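You operate a simulated robot arm through the tools that you are given. There is no shell and no other tool. Be economical: measure what you need, move in short steps, check, and stop when the job is done.

You are at the controls of a simulated robot arm. One attempt, no reset.

JOB
Wet the blue cloth under the tap and wipe the smear off the mirror.
Fine: afterwards lay the cloth on the scrub block and shut the tap.

It is judged by the outcome, as a careful person would: the job done as asked, and still so three seconds after it is handed in. It fails if anything else is knocked over, pushed out of place, dropped, spilled or broken. Flat cloth is picked up by pressing the open fingertips on it (5 to 10 N) and closing them slowly along it; thin cloth reads only 2 to 8 mm in the jaws.

ROBOT AND FRAMES
A 6-joint arm with a two-finger parallel gripper, fixed in place. Base frame: the origin is at the foot of the arm, x ahead of it, y to its left, z up. Readings come in m, rad, newtons and seconds.
With the tool pointing down near the work surface it reaches from about 0.36 to 0.82 m from the base axis. Its first joint turns from -2.897 to 2.897 rad. Payload 3.91 kg.
The TCP is the grasp point between the finger pads, 0.03 m short of the fingertips. In the tool frame z runs along the fingers and y along their closing line. The gripper opens to 0.11 m. The fingers are 0.02 m wide and 0.01 m thick; the gripper's body (0.048 by 0.112 m) begins 0.055 m behind the TCP.
Orientation is that of the tool frame in the base frame, as a unit quaternion [w, x, y, z]. With the fingers straight down and closing along the base's y, the tool's x points along the base's -x, its y along +y and its z along -z.

CONTROLS
- The arm moves only by the tool step_arm. Its argument "deltas" is a list of rows, each an object (a shift or turn left out is 0, a gripper value left out holds the last) with "dp": the shift along the base's x, y, z in m, a list of three; "rotation": the turn, a rotation vector about the base's x, y, z in rad, a list of three; "hand": the opening, from 0 (shut) to 1 (fully open). In form: [{"dp": [tx, ty, tz], "rotation": [ax, ay, az], "hand": hand}, ...]. A call has 1 to 12 rows; each row is the pose to reach, as a shift and turn from the pose commanded when the call began. A row lasts 0.2 s, in which the tool goes at most 0.05 m and 0.15 rad; a call with a longer step from one row to the next is refused whole, and so is a gripper value outside its range. A pose out of reach is approached as far as the arm can. The call stops where the force on the tool passes 40 N (or 10 N more than at its start, if that is more) or the arm is blocked; 0.2 s more then pass. Each finger travels about 0.045 m/s and halts on what it meets, pressing with about 40 N; the grip force reading is that of the motor and also rises with nothing between the fingers. The clock runs only during rows and for 0.2 s after the last one: add rows that repeat a pose to give the fingers time. The reply holds the time, the measured pose of the TCP, the force on the tool along the base axes, the opening and the grip force, in the units named above and with some noise.
- Cameras (640 x 400 px; columns grow to the right, rows downward): "scene" is fixed at [0.4007, -0.4998, 1.5137]; the picture's right is [0.96, -0.27, 0.00], its down [-0.09, -0.32, -0.94] and it looks along [0.25, 0.91, -0.33] (base axes); focal length 267 px, centre (320, 200). "wrist" rides on the gripper at [-0.036, 0, -0.057] in the tool frame; the picture's right is [0.00, -1.00, 0.00], its down [0.97, 0.00, -0.24] and it looks along [0.24, 0.00, 0.97] (tool axes); focal length 218 px, centre (320, 200). There is no depth. A picture from a camera that has moved, and an enlarged one, comes with that camera's place and axes in the base frame and with its lens.
- capture(camera): a new picture of that camera. The clock stands still meanwhile.
- raise_lower(by): slides the trunk up (or, below 0, down) by that many m; the arm rides with it, the base frame stays. It gives what a move gives, with no picture.
- zoom(camera, box): a new picture of the part [left, top, right, bottom] of that camera's present view, enlarged. The clock stands still meanwhile.
- job_done(): hands the job in; it is judged then, once.

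Go step by step. Nothing tells you positions but the pictures and the camera data: compare them with the known pose of the tool, close in by small moves and look again before you grip or let go. The budget is 120 turns and 68 pictures, counting those below and the enlarged ones. Unless the task says otherwise, let go and move clear before handing in, and close with one line.

The tools are called after ">>>" as name(argument=value, ...) on one line, values as JSON. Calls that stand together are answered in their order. step_arm: Moves the arm, as the interface text tells. Its arguments: {"type":"object","properties":{"deltas":{"type":"array","items":{"type":"object","properties":{"dp":{"type":"array","items":{"type":"number"}},"rotation":{"type":"array","items":{"type":"number"}},"hand":{"type":"number"}}}}},"required":["deltas"]} The other tools are called the same way: raise_lower (by) slides the trunk up or down; capture (camera) takes a picture; zoom (camera, box) takes an enlarged picture of a part of a camera's view; job_done () hands the job in.

At the start:

```text
time_s: 0.0
eef_pos: [0.2015, 0.289, 1.5296]
tcp_rot: [0.0, -0.001, 1.0, 0.0]
contact_force: [-0.2, -0.1, -0.2]
gripper_width: 0.11
grasp_force: 0.1
trunk travel left (down, up): [-0.575, 0.035]
```

scene: 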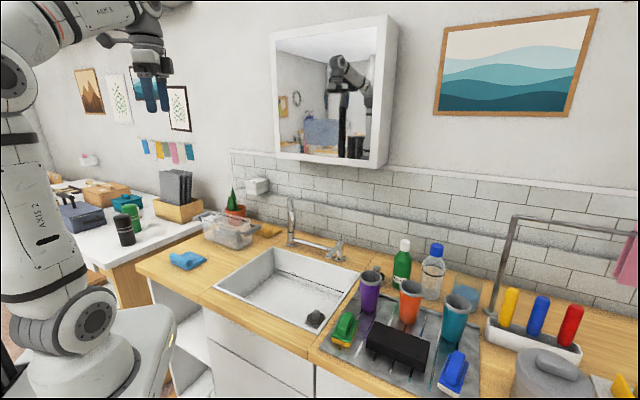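
wrist: 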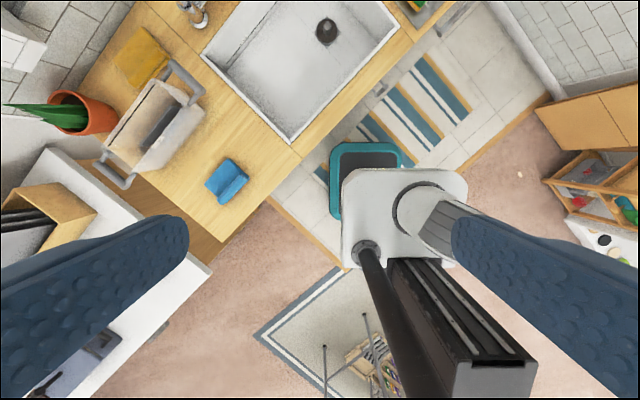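

I see a sink with a tap, a blue cloth on the counter left of it, and a mirror cabinet on the wall. I'll zoom in on the cloth, tap, mirror and block for details.

>>> zoom(camera="scene", box=[250, 10, 410, 180])

>>> zoom(camera="scene", box=[140, 170, 380, 340])

>>> zoom(camera="scene", box=[300, 220, 640, 400])

>>> zoom(camera="wrist", box=[80, 0, 420, 230])

```text
2.35 times, centred on (330, 95) of scene
camera zoom: at [0.4007, -0.4998, 1.5137], right [0.96, -0.27, 0.0], down [-0.09, -0.32, -0.94], along [0.25, 0.91, -0.33], focal length 627 px, centre (296, 447)
```

zoom: 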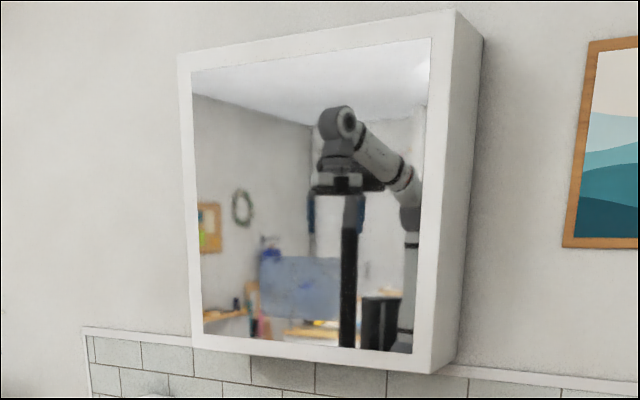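

```text
2.35 times, centred on (260, 255) of scene
camera zoom: at [0.4007, -0.4998, 1.5137], right [0.96, -0.27, 0.0], down [-0.09, -0.32, -0.94], along [0.25, 0.91, -0.33], focal length 627 px, centre (461, 71)
```

zoom: 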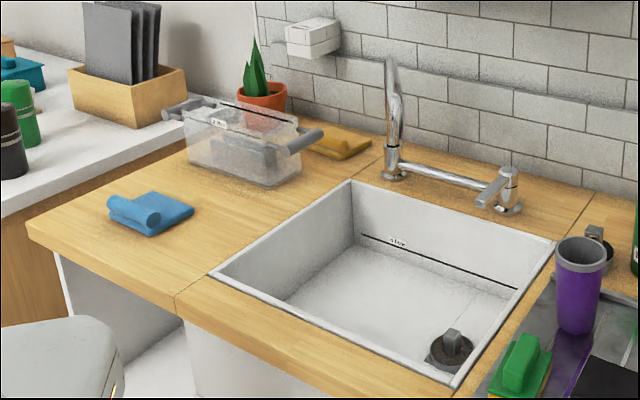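

```text
1.88 times, centred on (470, 310) of scene
camera zoom: at [0.4007, -0.4998, 1.5137], right [0.96, -0.27, 0.0], down [-0.09, -0.32, -0.94], along [0.25, 0.91, -0.33], focal length 502 px, centre (38, -7)
```

zoom: 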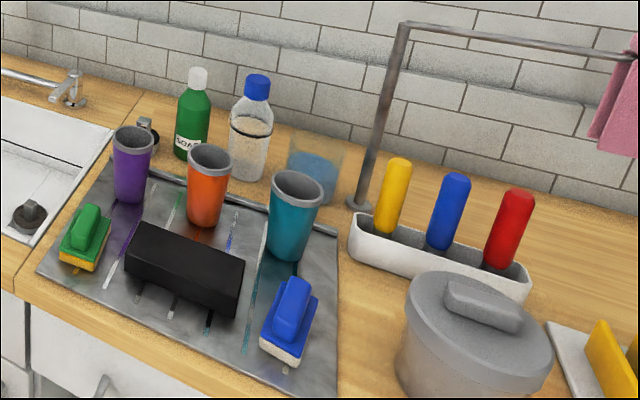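

```text
1.74 times, centred on (250, 115) of wrist
camera zoom: at [0.2376, 0.2889, 1.5868], right [0.0, -1.0, 0.0], down [-0.97, 0.0, 0.24], along [-0.24, 0.0, -0.97], focal length 380 px, centre (442, 348)
```

zoom: 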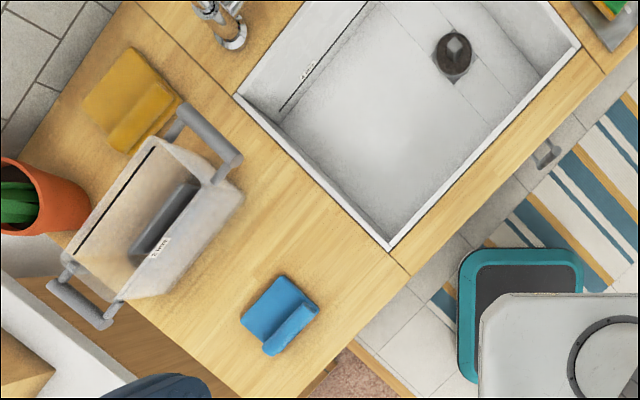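

The counter runs at about 45° to the base axes: to the right is u=(0.707,-0.707) and towards the wall is v=(0.707,0.707). The cloth is near (0.13, 0.58). I'll lower the trunk, then turn the tool so the fingers close across the cloth's rolled hump.

>>> raise_lower(by=-0.3)

>>> step_arm(deltas=[{"dp": [-0.005, 0.04, 0], "rotation": [0, 0, -0.131]}, {"dp": [-0.015, 0.08, 0], "rotation": [0, 0, -0.262]}, {"dp": [-0.025, 0.12, -0.01], "rotation": [0, 0, -0.393]}, {"dp": [-0.03, 0.16, -0.02], "rotation": [0, 0, -0.524]}, {"dp": [-0.035, 0.19, -0.04], "rotation": [0, 0, -0.655]}, {"dp": [-0.04, 0.22, -0.06], "rotation": [0, 0, -0.785]}, {"dp": [-0.04, 0.24, -0.09], "rotation": [0, 0, -0.785]}, {"dp": [-0.04, 0.255, -0.12], "rotation": [0, 0, -0.785]}, {"dp": [-0.04, 0.255, -0.12], "rotation": [0, 0, -0.785]}])

>>> capture(camera="wrist")

```text
time_s: 3.0
eef_pos: [0.2014, 0.2883, 1.2293]
tcp_rot: [0.001, 0.0, 1.0, 0.0]
contact_force: [-0.2, 0.2, 0.0]
gripper_width: 0.1101
grasp_force: 0.0
trunk travel left (down, up): [-0.275, 0.335]
```

```text
time_s: 5.0
eef_pos: [0.1624, 0.5441, 1.109]
tcp_rot: [0.0, 0.382, 0.924, -0.001]
contact_force: [0.2, 1.2, 0.4]
gripper_width: 0.1102
grasp_force: 0.2
trunk travel left (down, up): [-0.275, 0.335]
```

```text
61 pictures are left
camera wrist: at [0.1882, 0.5191, 1.1666], right [-0.71, -0.71, 0.0], down [-0.69, 0.69, 0.24], along [-0.17, 0.17, -0.97], focal length 218 px, centre (320, 200)
```

wrist: 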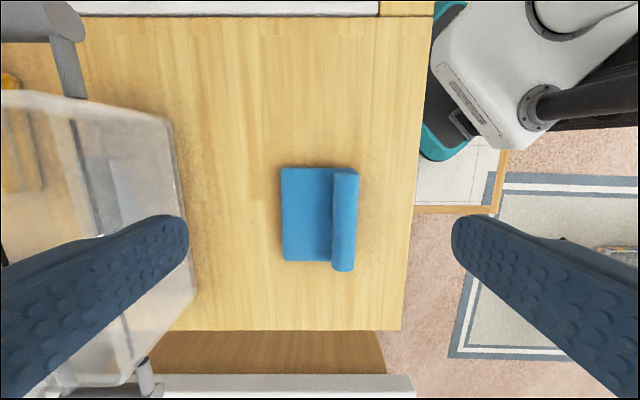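

The cloth's roll is at about (0.106, 0.560), and the tub on the left leaves room. I'll come over the roll, part-close the hand and look again.

>>> step_arm(deltas=[{"dp": [-0.03, 0.01, -0.03], "hand": 0.7}, {"dp": [-0.055, 0.017, -0.06], "hand": 0.65}, {"dp": [-0.055, 0.017, -0.1], "hand": 0.65}, {"dp": [-0.055, 0.017, -0.13], "hand": 0.65}, {"dp": [-0.055, 0.017, -0.13], "hand": 0.65}])

>>> capture(camera="wrist")

>>> capture(camera="scene")

```text
time_s: 6.2
eef_pos: [0.1061, 0.5604, 0.979]
tcp_rot: [0.0, 0.383, 0.924, 0.001]
contact_force: [0.2, -0.5, 0.0]
gripper_width: 0.0716
grasp_force: 0.0
trunk travel left (down, up): [-0.275, 0.335]
```

```text
60 pictures are left
camera wrist: at [0.1332, 0.5354, 1.0363], right [-0.71, -0.71, 0.0], down [-0.69, 0.69, 0.24], along [-0.17, 0.17, -0.97], focal length 218 px, centre (320, 200)
```

wrist: 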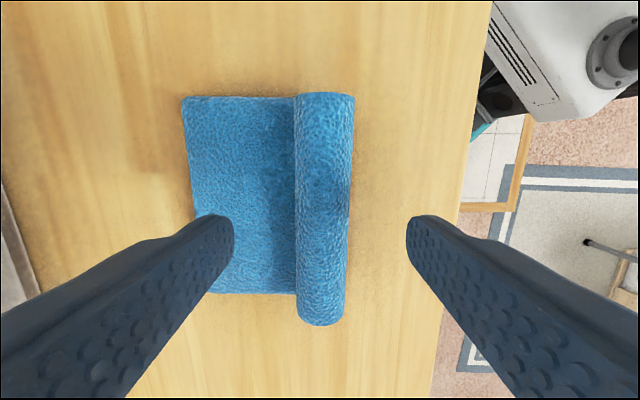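

```text
59 pictures are left
```

scene: 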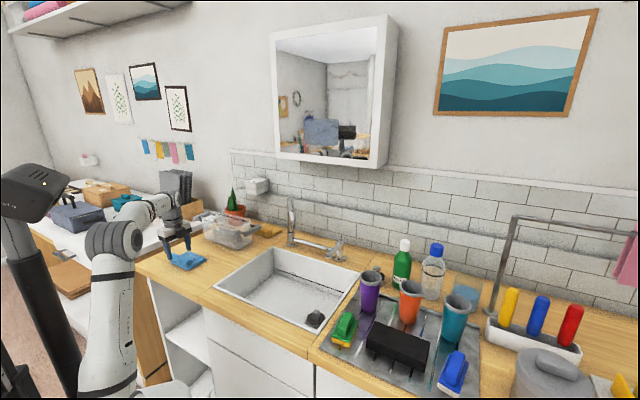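

The fingers straddle the roll at its middle. I'll close a little and lower gently until they touch.

>>> step_arm(deltas=[{"dp": [0, 0, -0.02], "hand": 0.55}, {"dp": [0, 0, -0.035], "hand": 0.55}, {"dp": [0, 0, -0.04], "hand": 0.55}, {"dp": [0, 0, -0.042], "hand": 0.55}])

```text
time_s: 7.3
eef_pos: [0.108, 0.5596, 0.9467]
tcp_rot: [-0.001, 0.382, 0.924, 0.008]
contact_force: [2.8, -4.0, 14.0]
gripper_width: 0.0599
grasp_force: 0.1
trunk travel left (down, up): [-0.275, 0.335]
stopped in row 4: the force on the tool passed its limit (the readings are from after the stop); the commanded pose is now the measured one
```

Contact came at z≈0.947, a bit too hard. I'll ease off by a millimetre or so and re-read the force.

>>> step_arm(deltas=[{"dp": [0, 0, 0.001]}, {"dp": [0, 0, 0.001]}])

>>> capture(camera="wrist")

```text
time_s: 7.9
eef_pos: [0.1068, 0.5602, 0.9444]
tcp_rot: [-0.002, 0.382, 0.924, 0.008]
contact_force: [1.2, -1.7, 20.4]
gripper_width: 0.0608
grasp_force: 0.0
trunk travel left (down, up): [-0.275, 0.335]
```

```text
58 pictures are left
camera wrist: at [0.1327, 0.5347, 1.0018], right [-0.71, -0.71, -0.01], down [-0.69, 0.68, 0.25], along [-0.17, 0.18, -0.97], focal length 218 px, centre (320, 200)
```

wrist: 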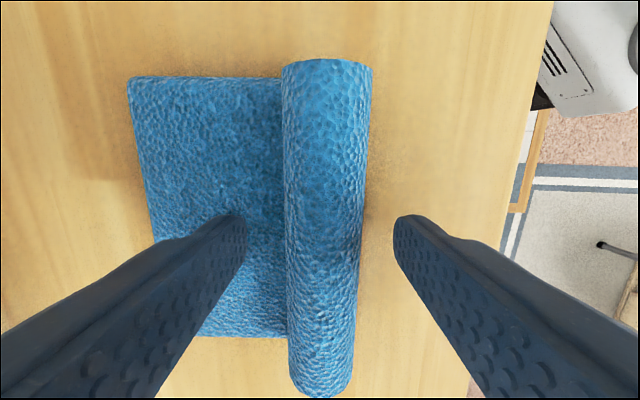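

>>> step_arm(deltas=[{"dp": [0, 0, 0.002]}, {"dp": [0, 0, 0.002]}])

```text
time_s: 8.5
eef_pos: [0.1074, 0.5596, 0.9447]
tcp_rot: [-0.001, 0.383, 0.924, 0.005]
contact_force: [1.4, 1.2, 9.8]
gripper_width: 0.0611
grasp_force: 1.4
trunk travel left (down, up): [-0.275, 0.335]
```

The force is now about 10 N, so I'll close slowly on the roll.

>>> step_arm(deltas=[{"dp": [0, 0, 0.0005], "hand": 0.48}, {"dp": [0, 0, 0.0005], "hand": 0.42}, {"dp": [0, 0, 0.0005], "hand": 0.36}, {"dp": [0, 0, 0.0005], "hand": 0.3}, {"dp": [0, 0, 0.0005], "hand": 0.24}, {"dp": [0, 0, 0.0005], "hand": 0.18}, {"dp": [0, 0, 0.0005], "hand": 0.12}, {"dp": [0, 0, 0.0005], "hand": 0.06}, {"dp": [0, 0, 0.0005], "hand": 0.0}, {"dp": [0, 0, 0.0005], "hand": 0.0}, {"dp": [0, 0, 0.0005], "hand": 0.0}])

>>> capture(camera="wrist")

```text
time_s: 10.9
eef_pos: [0.1064, 0.5603, 0.9458]
tcp_rot: [-0.001, 0.383, 0.924, 0.005]
contact_force: [0.2, 0.8, 3.4]
gripper_width: 0.025
grasp_force: 40.3
trunk travel left (down, up): [-0.275, 0.335]
```

```text
57 pictures are left
camera wrist: at [0.1319, 0.5356, 1.003], right [-0.71, -0.71, -0.01], down [-0.69, 0.68, 0.25], along [-0.17, 0.18, -0.97], focal length 218 px, centre (320, 200)
```

wrist: 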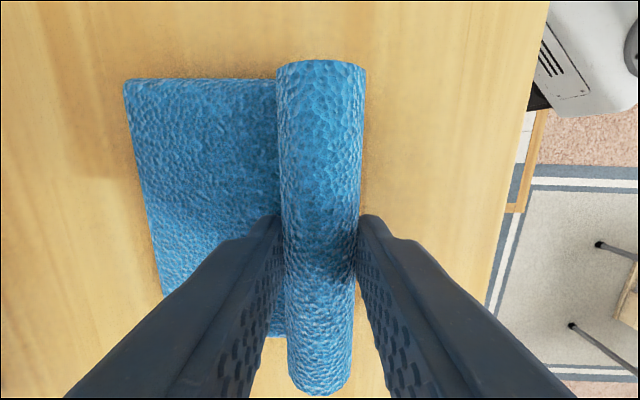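

The roll is gripped firmly at 25 mm. I'll lift and check that the cloth comes along.

>>> step_arm(deltas=[{"dp": [0, 0, 0.03]}, {"dp": [0, 0, 0.08]}, {"dp": [0, 0, 0.13]}, {"dp": [0, 0, 0.18]}, {"dp": [0, 0, 0.22]}, {"dp": [0, 0, 0.22]}])

>>> capture(camera="wrist")

>>> zoom(camera="scene", box=[120, 140, 380, 310])

```text
time_s: 12.3
eef_pos: [0.1101, 0.5563, 1.1641]
tcp_rot: [-0.001, 0.382, 0.924, 0.006]
contact_force: [0.1, 0.4, -0.7]
gripper_width: 0.0252
grasp_force: 40.7
out of reach, approached as far as the arm can: row 5, 6
trunk travel left (down, up): [-0.275, 0.335]
```

```text
56 pictures are left
camera wrist: at [0.1357, 0.5309, 1.22], right [-0.71, -0.71, -0.01], down [-0.69, 0.68, 0.25], along [-0.17, 0.18, -0.97], focal length 218 px, centre (320, 200)
```

wrist: 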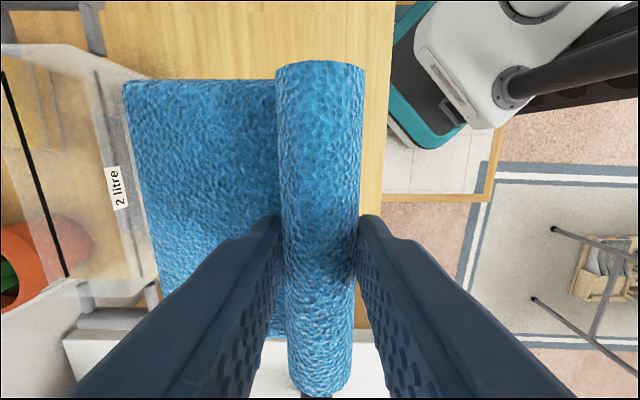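

```text
2.35 times, centred on (250, 225) of scene
camera zoom: at [0.4007, -0.4998, 1.5137], right [0.96, -0.27, 0.0], down [-0.09, -0.32, -0.94], along [0.25, 0.91, -0.33], focal length 627 px, centre (485, 141)
```

zoom: 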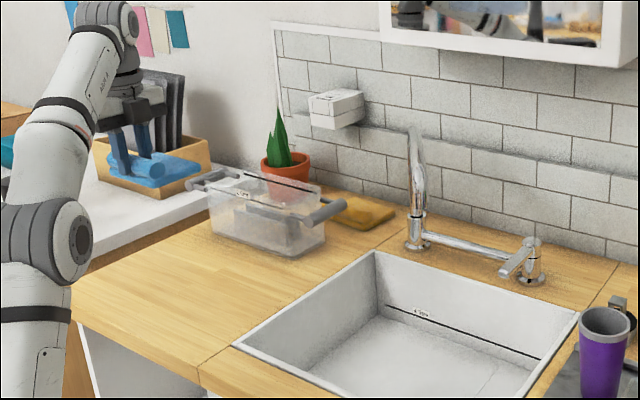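

The cloth is held. Next I need a close look at the tap and the items on the mat.

>>> zoom(camera="scene", box=[275, 185, 365, 270])

>>> zoom(camera="scene", box=[320, 280, 480, 400])

>>> zoom(camera="scene", box=[265, 10, 395, 175])

```text
4.71 times, centred on (320, 228) of scene
camera zoom: at [0.4007, -0.4998, 1.5137], right [0.96, -0.27, 0.0], down [-0.09, -0.32, -0.94], along [0.25, 0.91, -0.33], focal length 1255 px, centre (320, 71)
```

zoom: 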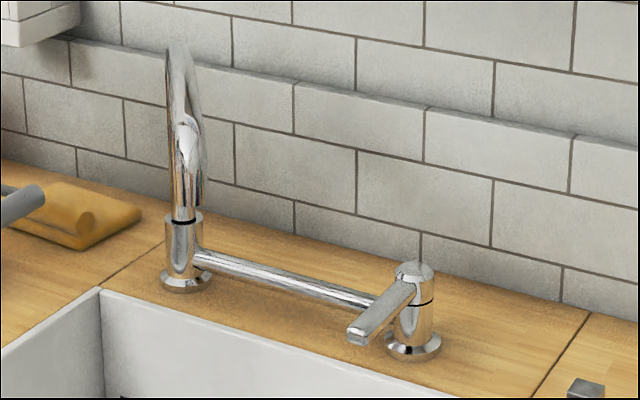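

```text
3.33 times, centred on (400, 340) of scene
camera zoom: at [0.4007, -0.4998, 1.5137], right [0.96, -0.27, 0.0], down [-0.09, -0.32, -0.94], along [0.25, 0.91, -0.33], focal length 889 px, centre (53, -267)
```

zoom: 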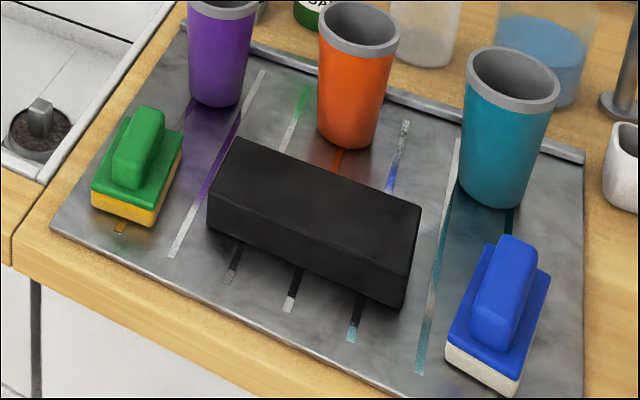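

```text
2.42 times, centred on (330, 92) of scene
camera zoom: at [0.4007, -0.4998, 1.5137], right [0.96, -0.27, 0.0], down [-0.09, -0.32, -0.94], along [0.25, 0.91, -0.33], focal length 646 px, centre (296, 461)
```

zoom: 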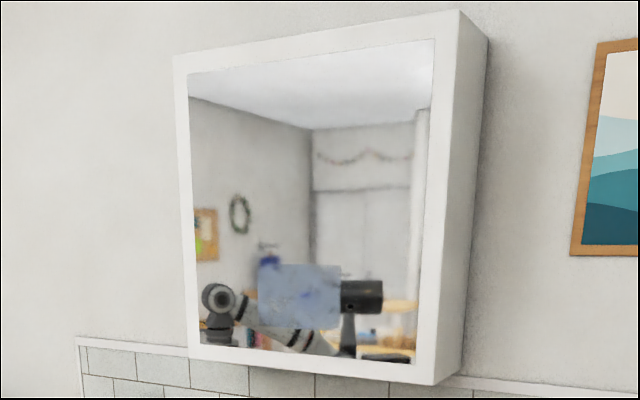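

The smear is the pale blue patch on the mirror, around u=0.09 and z≈1.42. The tap lever points forwards and the spout is turned towards the sink centre. I'll raise the trunk a little and pitch the tool 45° towards the wall to view the tap.

>>> raise_lower(by=0.12)

>>> step_arm(deltas=[{"dp": [0.03, -0.025, 0]}, {"dp": [0.06, -0.05, 0], "rotation": [0.09, -0.09, 0]}, {"dp": [0.09, -0.075, 0], "rotation": [0.18, -0.18, 0]}, {"dp": [0.12, -0.1, 0], "rotation": [0.27, -0.27, 0]}, {"dp": [0.15, -0.125, 0], "rotation": [0.36, -0.36, 0]}, {"dp": [0.18, -0.15, 0], "rotation": [0.45, -0.45, 0]}, {"dp": [0.21, -0.175, 0], "rotation": [0.54, -0.54, 0]}, {"dp": [0.245, -0.2, 0], "rotation": [0.555, -0.555, 0]}, {"dp": [0.245, -0.2, 0], "rotation": [0.555, -0.555, 0]}])

>>> capture(camera="wrist")

>>> capture(camera="scene")

```text
time_s: 13.8
eef_pos: [0.1092, 0.5566, 1.2836]
tcp_rot: [-0.002, 0.384, 0.923, 0.007]
contact_force: [-0.6, -0.2, -0.3]
gripper_width: 0.0253
grasp_force: 40.0
trunk travel left (down, up): [-0.395, 0.215]
```

```text
time_s: 15.8
eef_pos: [0.3566, 0.3537, 1.2803]
tcp_rot: [0.146, 0.352, 0.852, 0.359]
contact_force: [0.1, 0.2, -0.6]
gripper_width: 0.0249
grasp_force: 40.0
trunk travel left (down, up): [-0.395, 0.215]
```

```text
51 pictures are left
camera wrist: at [0.3542, 0.3, 1.3207], right [-0.49, -0.49, -0.71], down [-0.81, 0.56, 0.17], along [0.31, 0.66, -0.68], focal length 218 px, centre (320, 200)
```

wrist: 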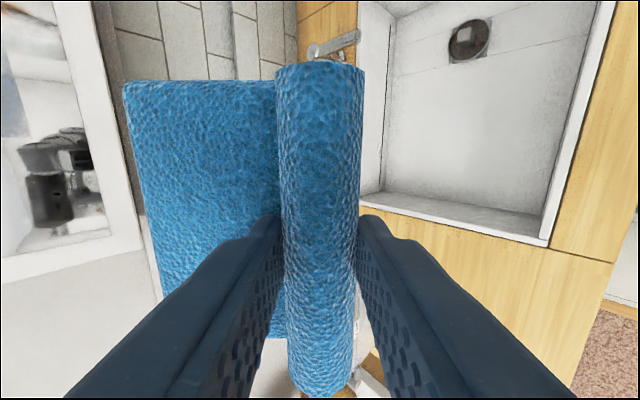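

```text
50 pictures are left
```

scene: 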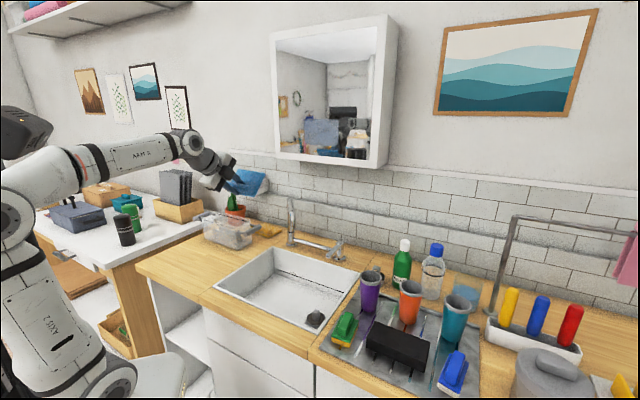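

The lever runs from the valve at (u .22, v .83) to its tip at (u .216, v .72), at z≈0.98. The cloth hides the spout, so I'll shift left to see it.

>>> step_arm(deltas=[{"dp": [-0.03, 0.03, 0]}, {"dp": [-0.06, 0.06, 0]}, {"dp": [-0.09, 0.09, 0]}, {"dp": [-0.12, 0.12, 0]}, {"dp": [-0.14, 0.14, 0]}, {"dp": [-0.14, 0.14, 0]}])

>>> capture(camera="wrist")

```text
time_s: 17.2
eef_pos: [0.2149, 0.4935, 1.2852]
tcp_rot: [0.145, 0.351, 0.853, 0.359]
contact_force: [-0.3, 0.2, -1.0]
gripper_width: 0.0253
grasp_force: 40.7
trunk travel left (down, up): [-0.395, 0.215]
```

```text
49 pictures are left
camera wrist: at [0.2129, 0.4412, 1.3244], right [-0.49, -0.49, -0.71], down [-0.81, 0.56, 0.17], along [0.31, 0.66, -0.68], focal length 218 px, centre (320, 200)
```

wrist: 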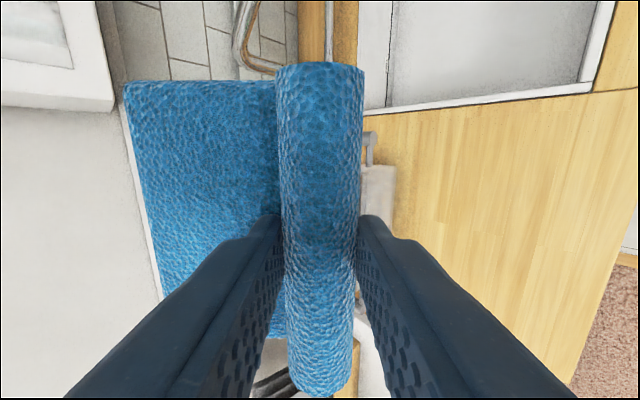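

>>> step_arm(deltas=[{"dp": [-0.03, 0.03, 0]}, {"dp": [-0.06, 0.06, 0]}, {"dp": [-0.085, 0.085, 0]}, {"dp": [-0.085, 0.085, 0]}])

>>> zoom(camera="wrist", box=[160, 0, 420, 162])

```text
time_s: 18.2
eef_pos: [0.1284, 0.5812, 1.287]
tcp_rot: [0.144, 0.351, 0.852, 0.36]
contact_force: [-0.5, 1.0, -0.4]
gripper_width: 0.0251
grasp_force: 40.2
trunk travel left (down, up): [-0.395, 0.215]
```

```text
2.46 times, centred on (290, 81) of wrist
camera zoom: at [0.1268, 0.5276, 1.3271], right [-0.49, -0.5, -0.71], down [-0.81, 0.56, 0.17], along [0.31, 0.66, -0.68], focal length 537 px, centre (394, 493)
```

zoom: 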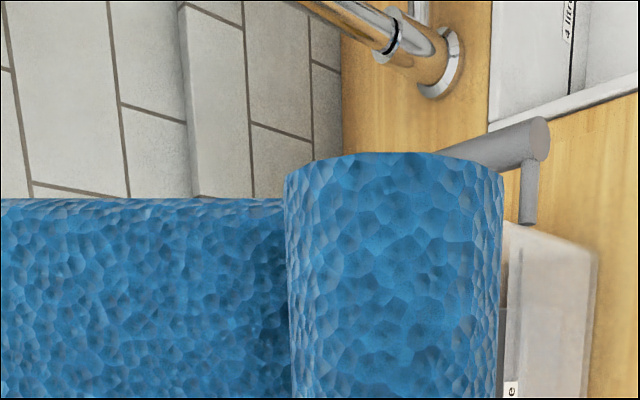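

The cloth still hides the spout. I'll go to a level tool pose facing the mirror. From there both the smear and the tap below should be visible, and it doubles as the pre-wipe pose.

>>> raise_lower(by=0.12)

>>> step_arm(deltas=[{"dp": [0.025, -0.033, 0]}, {"dp": [0.05, -0.066, 0]}, {"dp": [0.075, -0.1, 0], "rotation": [0.09, -0.09, 0]}, {"dp": [0.1, -0.133, 0], "rotation": [0.18, -0.18, 0]}, {"dp": [0.125, -0.166, 0], "rotation": [0.27, -0.27, 0]}, {"dp": [0.15, -0.2, 0], "rotation": [0.36, -0.36, 0]}, {"dp": [0.175, -0.233, 0], "rotation": [0.45, -0.45, 0]}, {"dp": [0.2, -0.266, 0], "rotation": [0.54, -0.54, 0]}, {"dp": [0.225, -0.3, 0], "rotation": [0.555, -0.555, 0]}, {"dp": [0.225, -0.3, 0], "rotation": [0.555, -0.555, 0]}])

>>> capture(camera="wrist")

```text
time_s: 19.7
eef_pos: [0.1309, 0.5815, 1.4076]
tcp_rot: [0.145, 0.351, 0.852, 0.36]
contact_force: [0.1, 1.4, -0.5]
gripper_width: 0.0248
grasp_force: 39.7
trunk travel left (down, up): [-0.515, 0.095]
```

```text
time_s: 21.9
eef_pos: [0.3318, 0.282, 1.4564]
tcp_rot: [0.259, 0.272, 0.672, 0.638]
contact_force: [-0.8, -0.4, -0.3]
gripper_width: 0.0247
grasp_force: 40.1
out of reach, approached as far as the arm can: row 7, 8, 9, 10
trunk travel left (down, up): [-0.515, 0.095]
```

```text
47 pictures are left
camera wrist: at [0.3185, 0.217, 1.4591], right [-0.03, -0.04, -1.0], down [-0.86, 0.51, 0.01], along [0.5, 0.86, -0.05], focal length 218 px, centre (320, 200)
```

wrist: 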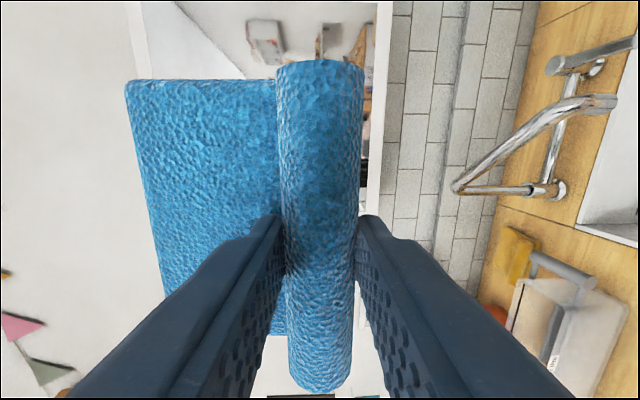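

Now the tap is clear: the nozzle is at about (0.53, 0.36, 1.11), u≈.12 and v≈.63, above the sink centre. Free fingertips are the safer way to work the lever, so I'll put the cloth back in its old spot first.

>>> step_arm(deltas=[{"dp": [-0.02, 0.025, 0], "rotation": [-0.095, 0.095, 0]}, {"dp": [-0.04, 0.05, 0], "rotation": [-0.19, 0.19, 0]}, {"dp": [-0.06, 0.075, 0], "rotation": [-0.285, 0.285, 0]}, {"dp": [-0.08, 0.1, 0], "rotation": [-0.38, 0.38, 0]}, {"dp": [-0.1, 0.125, 0], "rotation": [-0.475, 0.475, 0]}, {"dp": [-0.12, 0.15, 0], "rotation": [-0.57, 0.57, 0]}, {"dp": [-0.14, 0.175, -0.02], "rotation": [-0.665, 0.665, 0]}, {"dp": [-0.16, 0.2, -0.04], "rotation": [-0.76, 0.76, 0]}, {"dp": [-0.18, 0.225, -0.06], "rotation": [-0.855, 0.855, 0]}, {"dp": [-0.2, 0.25, -0.08], "rotation": [-0.95, 0.95, 0]}, {"dp": [-0.225, 0.28, -0.1], "rotation": [-1.045, 1.045, 0]}, {"dp": [-0.235, 0.28, -0.1], "rotation": [-1.1, 1.1, 0]}])

>>> raise_lower(by=-0.24)

```text
time_s: 24.5
eef_pos: [0.0964, 0.5621, 1.3533]
tcp_rot: [-0.013, 0.382, 0.924, -0.014]
contact_force: [-0.1, -1.0, -0.1]
gripper_width: 0.0247
grasp_force: 40.1
trunk travel left (down, up): [-0.515, 0.095]
```

```text
time_s: 27.0
eef_pos: [0.0975, 0.562, 1.1126]
tcp_rot: [-0.012, 0.382, 0.924, -0.014]
contact_force: [0.6, 0.6, -0.3]
gripper_width: 0.0245
grasp_force: 40.1
trunk travel left (down, up): [-0.275, 0.335]
```

Now I'll level the tool and lower the cloth to the counter.

>>> step_arm(deltas=[{"dp": [0.009, -0.002, -0.04], "rotation": [0.017, -0.033, 0]}, {"dp": [0.009, -0.002, -0.08], "rotation": [0.017, -0.033, 0]}, {"dp": [0.009, -0.002, -0.12], "rotation": [0.017, -0.033, 0]}, {"dp": [0.009, -0.002, -0.145], "rotation": [0.017, -0.033, 0]}, {"dp": [0.009, -0.002, -0.158], "rotation": [0.017, -0.033, 0]}, {"dp": [0.009, -0.002, -0.162], "rotation": [0.017, -0.033, 0]}])

```text
time_s: 28.4
eef_pos: [0.1064, 0.5583, 0.9495]
tcp_rot: [-0.001, 0.381, 0.924, 0.0]
contact_force: [0.0, 0.2, -1.0]
gripper_width: 0.0247
grasp_force: 40.4
trunk travel left (down, up): [-0.275, 0.335]
```

>>> step_arm(deltas=[{"dp": [0, 0, -0.0025]}, {"dp": [0, 0, -0.0035]}, {"dp": [0, 0, -0.0035], "hand": 0.35}, {"dp": [0, 0, -0.0035], "hand": 0.4}, {"dp": [0, 0, -0.0035], "hand": 0.4}, {"dp": [0, 0, 0.03], "hand": 0.4}, {"dp": [0, 0, 0.08], "hand": 0.4}, {"dp": [0, 0, 0.13], "hand": 0.4}, {"dp": [0, 0, 0.18], "hand": 0.2}, {"dp": [0, 0, 0.18], "hand": 0.0}, {"dp": [0, 0, 0.18], "hand": 0.0}])

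>>> capture(camera="wrist")

```text
time_s: 30.8
eef_pos: [0.1048, 0.5604, 1.1324]
tcp_rot: [-0.001, 0.382, 0.924, 0.0]
contact_force: [-1.0, 0.1, -0.3]
gripper_width: 0.0
grasp_force: 25.0
trunk travel left (down, up): [-0.275, 0.335]
```

```text
46 pictures are left
camera wrist: at [0.1304, 0.5361, 1.1897], right [-0.71, -0.71, 0.0], down [-0.69, 0.69, 0.24], along [-0.17, 0.17, -0.97], focal length 218 px, centre (320, 200)
```

wrist: 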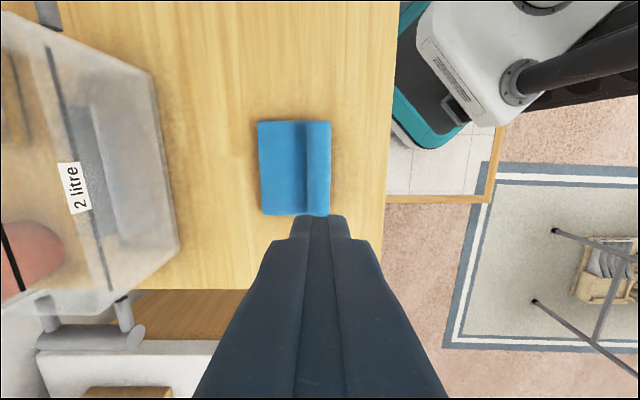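

The cloth is back in place. Now I'll raise the trunk and carry the closed fingers, high, over to look at the tap lever from above.

>>> raise_lower(by=0.13)

>>> step_arm(deltas=[{"dp": [0.04, -0.024, 0]}, {"dp": [0.08, -0.048, 0]}, {"dp": [0.12, -0.072, 0]}, {"dp": [0.16, -0.096, 0]}, {"dp": [0.2, -0.12, 0]}, {"dp": [0.24, -0.144, 0]}, {"dp": [0.28, -0.168, 0]}, {"dp": [0.32, -0.192, 0]}, {"dp": [0.36, -0.216, 0]}, {"dp": [0.4, -0.24, 0]}, {"dp": [0.44, -0.264, 0]}, {"dp": [0.48, -0.288, 0]}])

>>> capture(camera="wrist")

```text
time_s: 32.4
eef_pos: [0.1045, 0.5606, 1.2623]
tcp_rot: [-0.001, 0.382, 0.924, 0.0]
contact_force: [0.6, 0.5, -0.3]
gripper_width: 0.0
grasp_force: 37.6
trunk travel left (down, up): [-0.405, 0.205]
```

```text
time_s: 35.0
eef_pos: [0.5835, 0.2713, 1.2645]
tcp_rot: [-0.001, 0.381, 0.924, 0.001]
contact_force: [0.2, -1.2, -0.5]
gripper_width: 0.0001
grasp_force: 37.7
trunk travel left (down, up): [-0.405, 0.205]
```

```text
45 pictures are left
camera wrist: at [0.6104, 0.2462, 1.3207], right [-0.71, -0.71, 0.0], down [-0.69, 0.68, 0.24], along [-0.17, 0.17, -0.97], focal length 218 px, centre (320, 200)
```

wrist: 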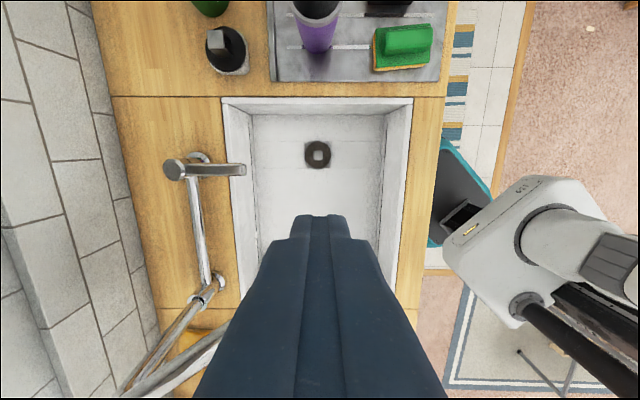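

The top view shows the lever tip at about u=.223, v=.726, z≈.98, and the drain is open. I'll bring the fingertips down just left of the lever.

>>> step_arm(deltas=[{"dp": [0.025, 0.04, 0]}, {"dp": [0.05, 0.08, 0]}, {"dp": [0.074, 0.125, -0.005]}, {"dp": [0.074, 0.125, -0.05]}, {"dp": [0.074, 0.125, -0.1]}, {"dp": [0.074, 0.125, -0.15]}, {"dp": [0.074, 0.125, -0.19]}, {"dp": [0.074, 0.125, -0.23]}, {"dp": [0.074, 0.125, -0.26]}, {"dp": [0.074, 0.125, -0.272]}, {"dp": [0.074, 0.125, -0.272]}])

>>> capture(camera="wrist")

>>> zoom(camera="scene", box=[250, 150, 410, 290])

```text
refused: row 3 steps farther than a row can; nothing moved
```

```text
44 pictures are left
camera wrist: at [0.6104, 0.2462, 1.3207], right [-0.71, -0.71, 0.0], down [-0.69, 0.68, 0.24], along [-0.17, 0.17, -0.97], focal length 218 px, centre (320, 200)
```

wrist: 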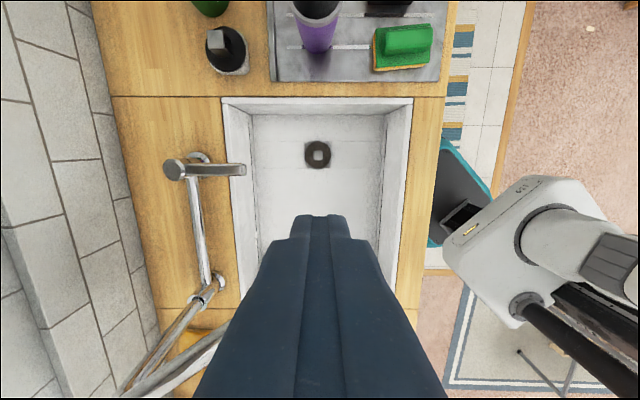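

```text
2.86 times, centred on (330, 220) of scene
camera zoom: at [0.4007, -0.4998, 1.5137], right [0.96, -0.27, 0.0], down [-0.09, -0.32, -0.94], along [0.25, 0.91, -0.33], focal length 762 px, centre (291, 143)
```

zoom: 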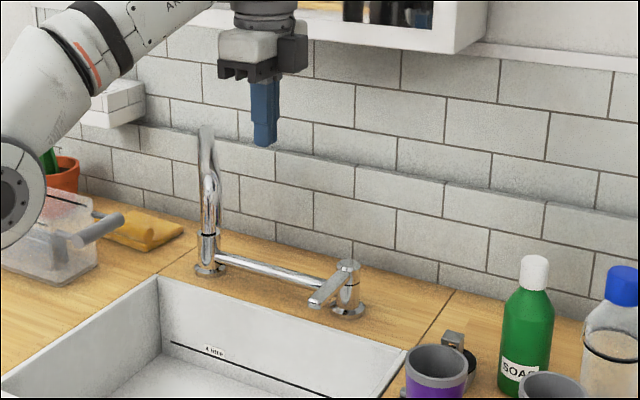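

>>> step_arm(deltas=[{"dp": [0.025, 0.04, 0]}, {"dp": [0.05, 0.08, 0]}, {"dp": [0.074, 0.122, 0]}, {"dp": [0.074, 0.125, -0.045]}, {"dp": [0.074, 0.125, -0.09]}, {"dp": [0.074, 0.125, -0.135]}, {"dp": [0.074, 0.125, -0.18]}, {"dp": [0.074, 0.125, -0.22]}, {"dp": [0.074, 0.125, -0.25]}, {"dp": [0.074, 0.125, -0.272]}, {"dp": [0.074, 0.125, -0.272]}])

>>> capture(camera="wrist")

>>> zoom(camera="scene", box=[250, 150, 410, 290])

```text
time_s: 37.4
eef_pos: [0.6694, 0.4059, 1.0172]
tcp_rot: [-0.001, 0.382, 0.924, 0.0]
contact_force: [-0.5, 0.1, 0.1]
gripper_width: 0.0
grasp_force: 37.8
out of reach, approached as far as the arm can: row 1, 2, 3, 4, 5, 6, 7, 8, 9, 10, 11
trunk travel left (down, up): [-0.405, 0.205]
```

```text
42 pictures are left
camera wrist: at [0.6964, 0.3807, 1.0727], right [-0.71, -0.71, 0.0], down [-0.69, 0.69, 0.24], along [-0.17, 0.17, -0.97], focal length 218 px, centre (320, 200)
```

wrist: 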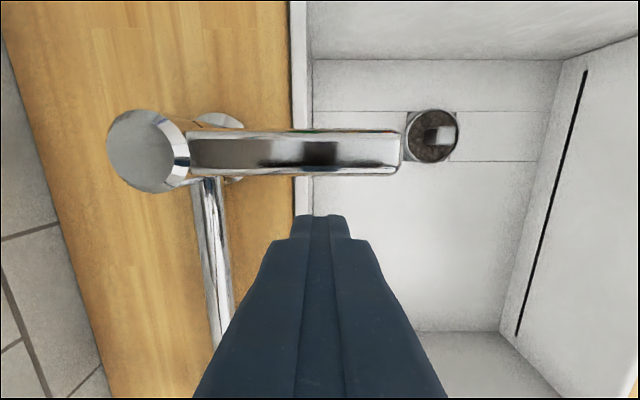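

```text
2.86 times, centred on (330, 220) of scene
camera zoom: at [0.4007, -0.4998, 1.5137], right [0.96, -0.27, 0.0], down [-0.09, -0.32, -0.94], along [0.25, 0.91, -0.33], focal length 762 px, centre (291, 143)
```

zoom: 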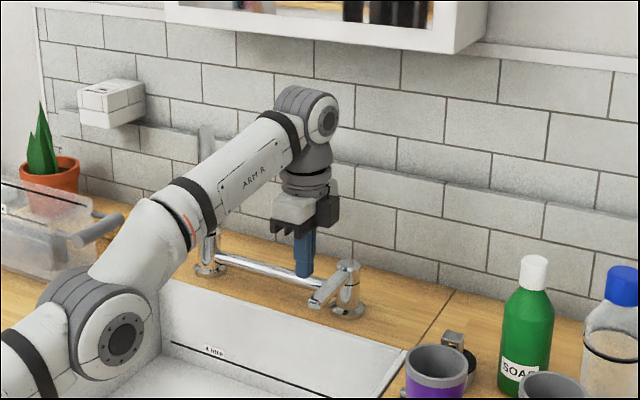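

The fingers are just left of the lever but a bit high. I'll drop the trunk 3 cm and then push the lever gently to the right.

>>> raise_lower(by=-0.03)

>>> step_arm(deltas=[{"dp": [0.008, -0.008, 0]}, {"dp": [0.016, -0.016, 0]}, {"dp": [0.024, -0.024, 0]}])

>>> capture(camera="wrist")

```text
time_s: 38.1
eef_pos: [0.669, 0.4052, 0.9846]
tcp_rot: [-0.002, 0.382, 0.924, 0.0]
contact_force: [-0.5, 0.4, -0.3]
gripper_width: 0.0001
grasp_force: 37.4
trunk travel left (down, up): [-0.375, 0.235]
```

```text
time_s: 38.9
eef_pos: [0.6894, 0.3785, 0.9833]
tcp_rot: [-0.001, 0.382, 0.924, -0.001]
contact_force: [-0.8, -0.4, -0.7]
gripper_width: 0.0
grasp_force: 37.8
out of reach, approached as far as the arm can: row 3
trunk travel left (down, up): [-0.375, 0.235]
```

```text
40 pictures are left
camera wrist: at [0.715, 0.354, 1.04], right [-0.71, -0.71, 0.0], down [-0.69, 0.69, 0.24], along [-0.17, 0.17, -0.97], focal length 218 px, centre (320, 200)
```

wrist: 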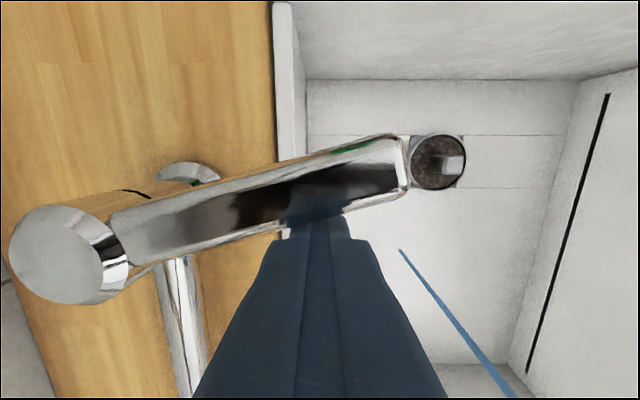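

Pushing right opens it: a thin water stream now falls at about (0.53, 0.377), u≈.107 and v≈.64. I'll open it somewhat further.

>>> step_arm(deltas=[{"dp": [0.005, -0.012, 0]}, {"dp": [0.01, -0.024, 0]}, {"dp": [0.014, -0.034, 0]}, {"dp": [0.014, -0.034, 0]}])

>>> capture(camera="wrist")

```text
time_s: 39.9
eef_pos: [0.7055, 0.3462, 0.9839]
tcp_rot: [-0.002, 0.381, 0.924, -0.001]
contact_force: [-0.4, 0.6, -0.5]
gripper_width: 0.0
grasp_force: 37.6
out of reach, approached as far as the arm can: row 3, 4
trunk travel left (down, up): [-0.375, 0.235]
```

```text
39 pictures are left
camera wrist: at [0.7322, 0.3218, 1.0409], right [-0.71, -0.71, 0.0], down [-0.69, 0.69, 0.24], along [-0.17, 0.17, -0.97], focal length 218 px, centre (320, 200)
```

wrist: 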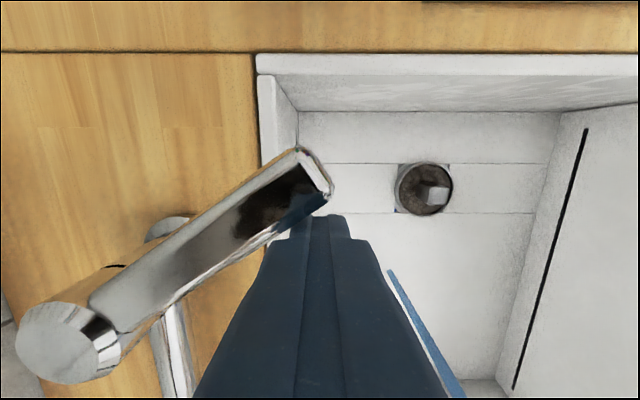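

The flow is good. I'll back away to the left, go up and return to the cloth.

>>> step_arm(deltas=[{"dp": [-0.02, 0.005, 0]}, {"dp": [-0.03, 0.005, 0.02]}, {"dp": [-0.035, 0.005, 0.06]}, {"dp": [-0.045, 0, 0.1]}, {"dp": [-0.06, -0.01, 0.14]}, {"dp": [-0.08, -0.03, 0.18]}, {"dp": [-0.1, -0.05, 0.2]}])

>>> raise_lower(by=0.08)

>>> zoom(camera="scene", box=[140, 120, 460, 320])

```text
time_s: 41.5
eef_pos: [0.6058, 0.2947, 1.1865]
tcp_rot: [-0.001, 0.381, 0.924, -0.001]
contact_force: [-0.4, 0.6, -0.5]
gripper_width: 0.0
grasp_force: 37.5
out of reach, approached as far as the arm can: row 1, 2, 3
trunk travel left (down, up): [-0.375, 0.235]
```

```text
time_s: 42.7
eef_pos: [0.6066, 0.2961, 1.2651]
tcp_rot: [0.0, 0.381, 0.924, -0.001]
contact_force: [0.4, -0.3, 0.6]
gripper_width: 0.0002
grasp_force: 38.2
trunk travel left (down, up): [-0.455, 0.155]
```

```text
2.00 times, centred on (300, 220) of scene
camera zoom: at [0.4007, -0.4998, 1.5137], right [0.96, -0.27, 0.0], down [-0.09, -0.32, -0.94], along [0.25, 0.91, -0.33], focal length 533 px, centre (360, 160)
```

zoom: 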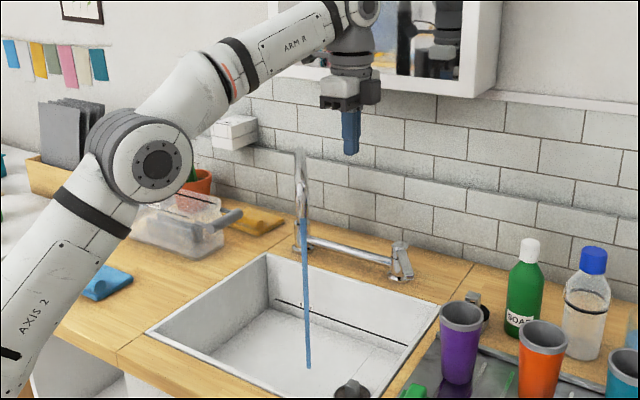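

The water runs into the sink. Now back to the cloth.

>>> step_arm(deltas=[{"dp": [-0.042, 0.022, 0]}, {"dp": [-0.084, 0.044, 0]}, {"dp": [-0.125, 0.066, 0]}, {"dp": [-0.167, 0.088, 0]}, {"dp": [-0.208, 0.11, 0]}, {"dp": [-0.25, 0.132, 0]}, {"dp": [-0.292, 0.154, 0]}, {"dp": [-0.334, 0.176, 0]}, {"dp": [-0.376, 0.198, 0], "hand": 0.2}, {"dp": [-0.418, 0.22, 0], "hand": 0.4}, {"dp": [-0.46, 0.242, 0], "hand": 0.55}, {"dp": [-0.5, 0.264, 0], "hand": 0.55}])

>>> raise_lower(by=-0.18)

>>> capture(camera="wrist")

```text
time_s: 45.3
eef_pos: [0.1067, 0.5581, 1.2661]
tcp_rot: [-0.002, 0.382, 0.924, -0.001]
contact_force: [-0.3, -1.2, 0.5]
gripper_width: 0.0606
grasp_force: 0.1
trunk travel left (down, up): [-0.455, 0.155]
```

```text
time_s: 47.3
eef_pos: [0.1061, 0.5569, 1.087]
tcp_rot: [-0.001, 0.382, 0.924, -0.001]
contact_force: [0.2, 0.0, 0.3]
gripper_width: 0.0605
grasp_force: 0.1
trunk travel left (down, up): [-0.275, 0.335]
```

```text
37 pictures are left
camera wrist: at [0.1337, 0.5321, 1.1435], right [-0.71, -0.71, 0.0], down [-0.69, 0.69, 0.24], along [-0.17, 0.17, -0.97], focal length 218 px, centre (320, 200)
```

wrist: 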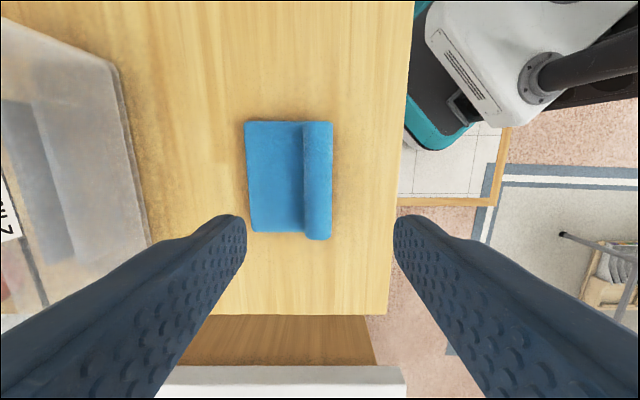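

It's aligned over the roll again. I'll descend and grip.

>>> step_arm(deltas=[{"dp": [0, 0.002, -0.04]}, {"dp": [0, 0.002, -0.08]}, {"dp": [0, 0.002, -0.115]}, {"dp": [0, 0.002, -0.132]}, {"dp": [0, 0.002, -0.14]}, {"dp": [0, 0.002, -0.14]}])

>>> step_arm(deltas=[{"dp": [0, 0, 0], "hand": 0.45}, {"dp": [0, 0, 0], "hand": 0.36}, {"dp": [0, 0, 0], "hand": 0.28}, {"dp": [0, 0, 0], "hand": 0.2}, {"dp": [0, 0, 0], "hand": 0.1}, {"dp": [0, 0, 0], "hand": 0.0}, {"dp": [0, 0, 0], "hand": 0.0}])

```text
time_s: 48.7
eef_pos: [0.1076, 0.5588, 0.9467]
tcp_rot: [-0.002, 0.382, 0.924, 0.0]
contact_force: [0.2, 0.2, 0.6]
gripper_width: 0.0606
grasp_force: 0.0
trunk travel left (down, up): [-0.275, 0.335]
```

```text
time_s: 50.3
eef_pos: [0.107, 0.5594, 0.9458]
tcp_rot: [-0.001, 0.381, 0.925, 0.0]
contact_force: [-0.2, 0.0, 0.4]
gripper_width: 0.0252
grasp_force: 39.5
trunk travel left (down, up): [-0.275, 0.335]
```

Gripped. I'll lift, pitch 45° towards the wall and stage in front of the stream.

>>> step_arm(deltas=[{"dp": [0, 0, 0.04]}, {"dp": [0, 0, 0.09]}, {"dp": [0, 0, 0.13]}, {"dp": [0.031, -0.034, 0.14], "rotation": [0.09, -0.09, 0]}, {"dp": [0.062, -0.069, 0.15], "rotation": [0.18, -0.18, 0]}, {"dp": [0.094, -0.104, 0.15], "rotation": [0.27, -0.27, 0]}, {"dp": [0.126, -0.139, 0.15], "rotation": [0.36, -0.36, 0]}, {"dp": [0.158, -0.174, 0.15], "rotation": [0.45, -0.45, 0]}, {"dp": [0.19, -0.21, 0.15], "rotation": [0.54, -0.54, 0]}, {"dp": [0.222, -0.245, 0.15], "rotation": [0.555, -0.555, 0]}, {"dp": [0.254, -0.281, 0.15], "rotation": [0.555, -0.555, 0]}, {"dp": [0.286, -0.317, 0.15], "rotation": [0.555, -0.555, 0]}])

>>> zoom(camera="scene", box=[140, 120, 460, 320])

```text
time_s: 52.9
eef_pos: [0.3991, 0.2378, 1.0948]
tcp_rot: [0.145, 0.354, 0.854, 0.353]
contact_force: [-0.3, -0.3, -0.3]
gripper_width: 0.0248
grasp_force: 39.6
trunk travel left (down, up): [-0.275, 0.335]
```

```text
2.00 times, centred on (300, 220) of scene
camera zoom: at [0.4007, -0.4998, 1.5137], right [0.96, -0.27, 0.0], down [-0.09, -0.32, -0.94], along [0.25, 0.91, -0.33], focal length 533 px, centre (360, 160)
```

zoom: 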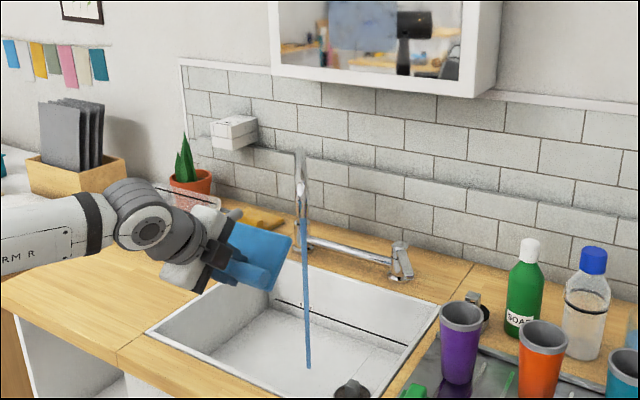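

The cloth is staged. I'll lower it and slide it forwards under the nozzle.

>>> step_arm(deltas=[{"dp": [0, 0, -0.04]}, {"dp": [0, 0, -0.08]}, {"dp": [0.01, 0.012, -0.105]}, {"dp": [0.035, 0.04, -0.105]}, {"dp": [0.06, 0.068, -0.105]}, {"dp": [0.088, 0.098, -0.105]}, {"dp": [0.088, 0.098, -0.105]}])

>>> zoom(camera="scene", box=[220, 170, 400, 290])

```text
time_s: 54.5
eef_pos: [0.4819, 0.34, 0.9897]
tcp_rot: [0.146, 0.353, 0.854, 0.353]
contact_force: [1.5, 0.0, -1.1]
gripper_width: 0.0246
grasp_force: 39.9
trunk travel left (down, up): [-0.275, 0.335]
```

```text
3.33 times, centred on (310, 230) of scene
camera zoom: at [0.4007, -0.4998, 1.5137], right [0.96, -0.27, 0.0], down [-0.09, -0.32, -0.94], along [0.25, 0.91, -0.33], focal length 889 px, centre (353, 100)
```

zoom: 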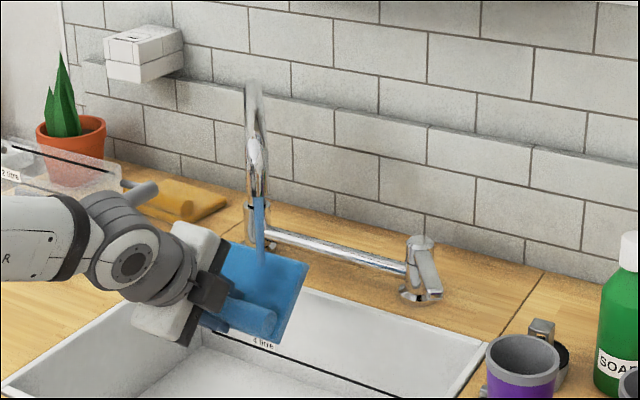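

The stream lands on the cloth. I'll move it slowly about to soak it.

>>> step_arm(deltas=[{"dp": [0, 0, 0]}, {"dp": [0.007, -0.007, 0]}, {"dp": [0.014, -0.014, 0]}, {"dp": [0.014, -0.014, 0]}, {"dp": [0.007, -0.007, 0]}, {"dp": [0, 0, 0]}, {"dp": [-0.01, 0.01, 0]}, {"dp": [-0.02, 0.02, 0]}, {"dp": [-0.02, 0.02, 0]}, {"dp": [-0.01, 0.01, 0]}, {"dp": [0, 0, 0]}, {"dp": [0, 0, 0]}])

>>> zoom(camera="scene", box=[220, 170, 400, 290])

```text
time_s: 57.1
eef_pos: [0.4815, 0.3424, 0.9914]
tcp_rot: [0.146, 0.353, 0.854, 0.353]
contact_force: [-0.3, -0.1, -0.8]
gripper_width: 0.0249
grasp_force: 40.2
trunk travel left (down, up): [-0.275, 0.335]
```

```text
3.33 times, centred on (310, 230) of scene
camera zoom: at [0.4007, -0.4998, 1.5137], right [0.96, -0.27, 0.0], down [-0.09, -0.32, -0.94], along [0.25, 0.91, -0.33], focal length 889 px, centre (353, 100)
```

zoom: 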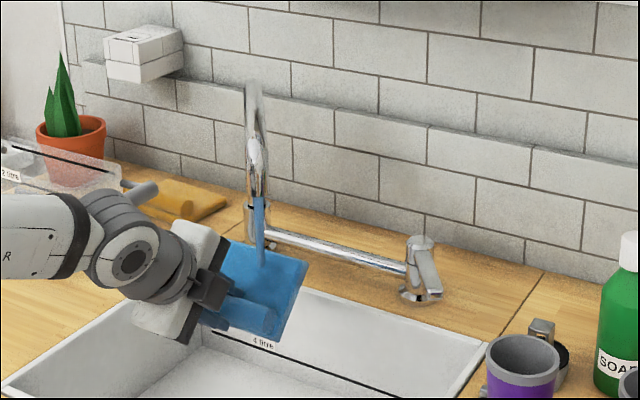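

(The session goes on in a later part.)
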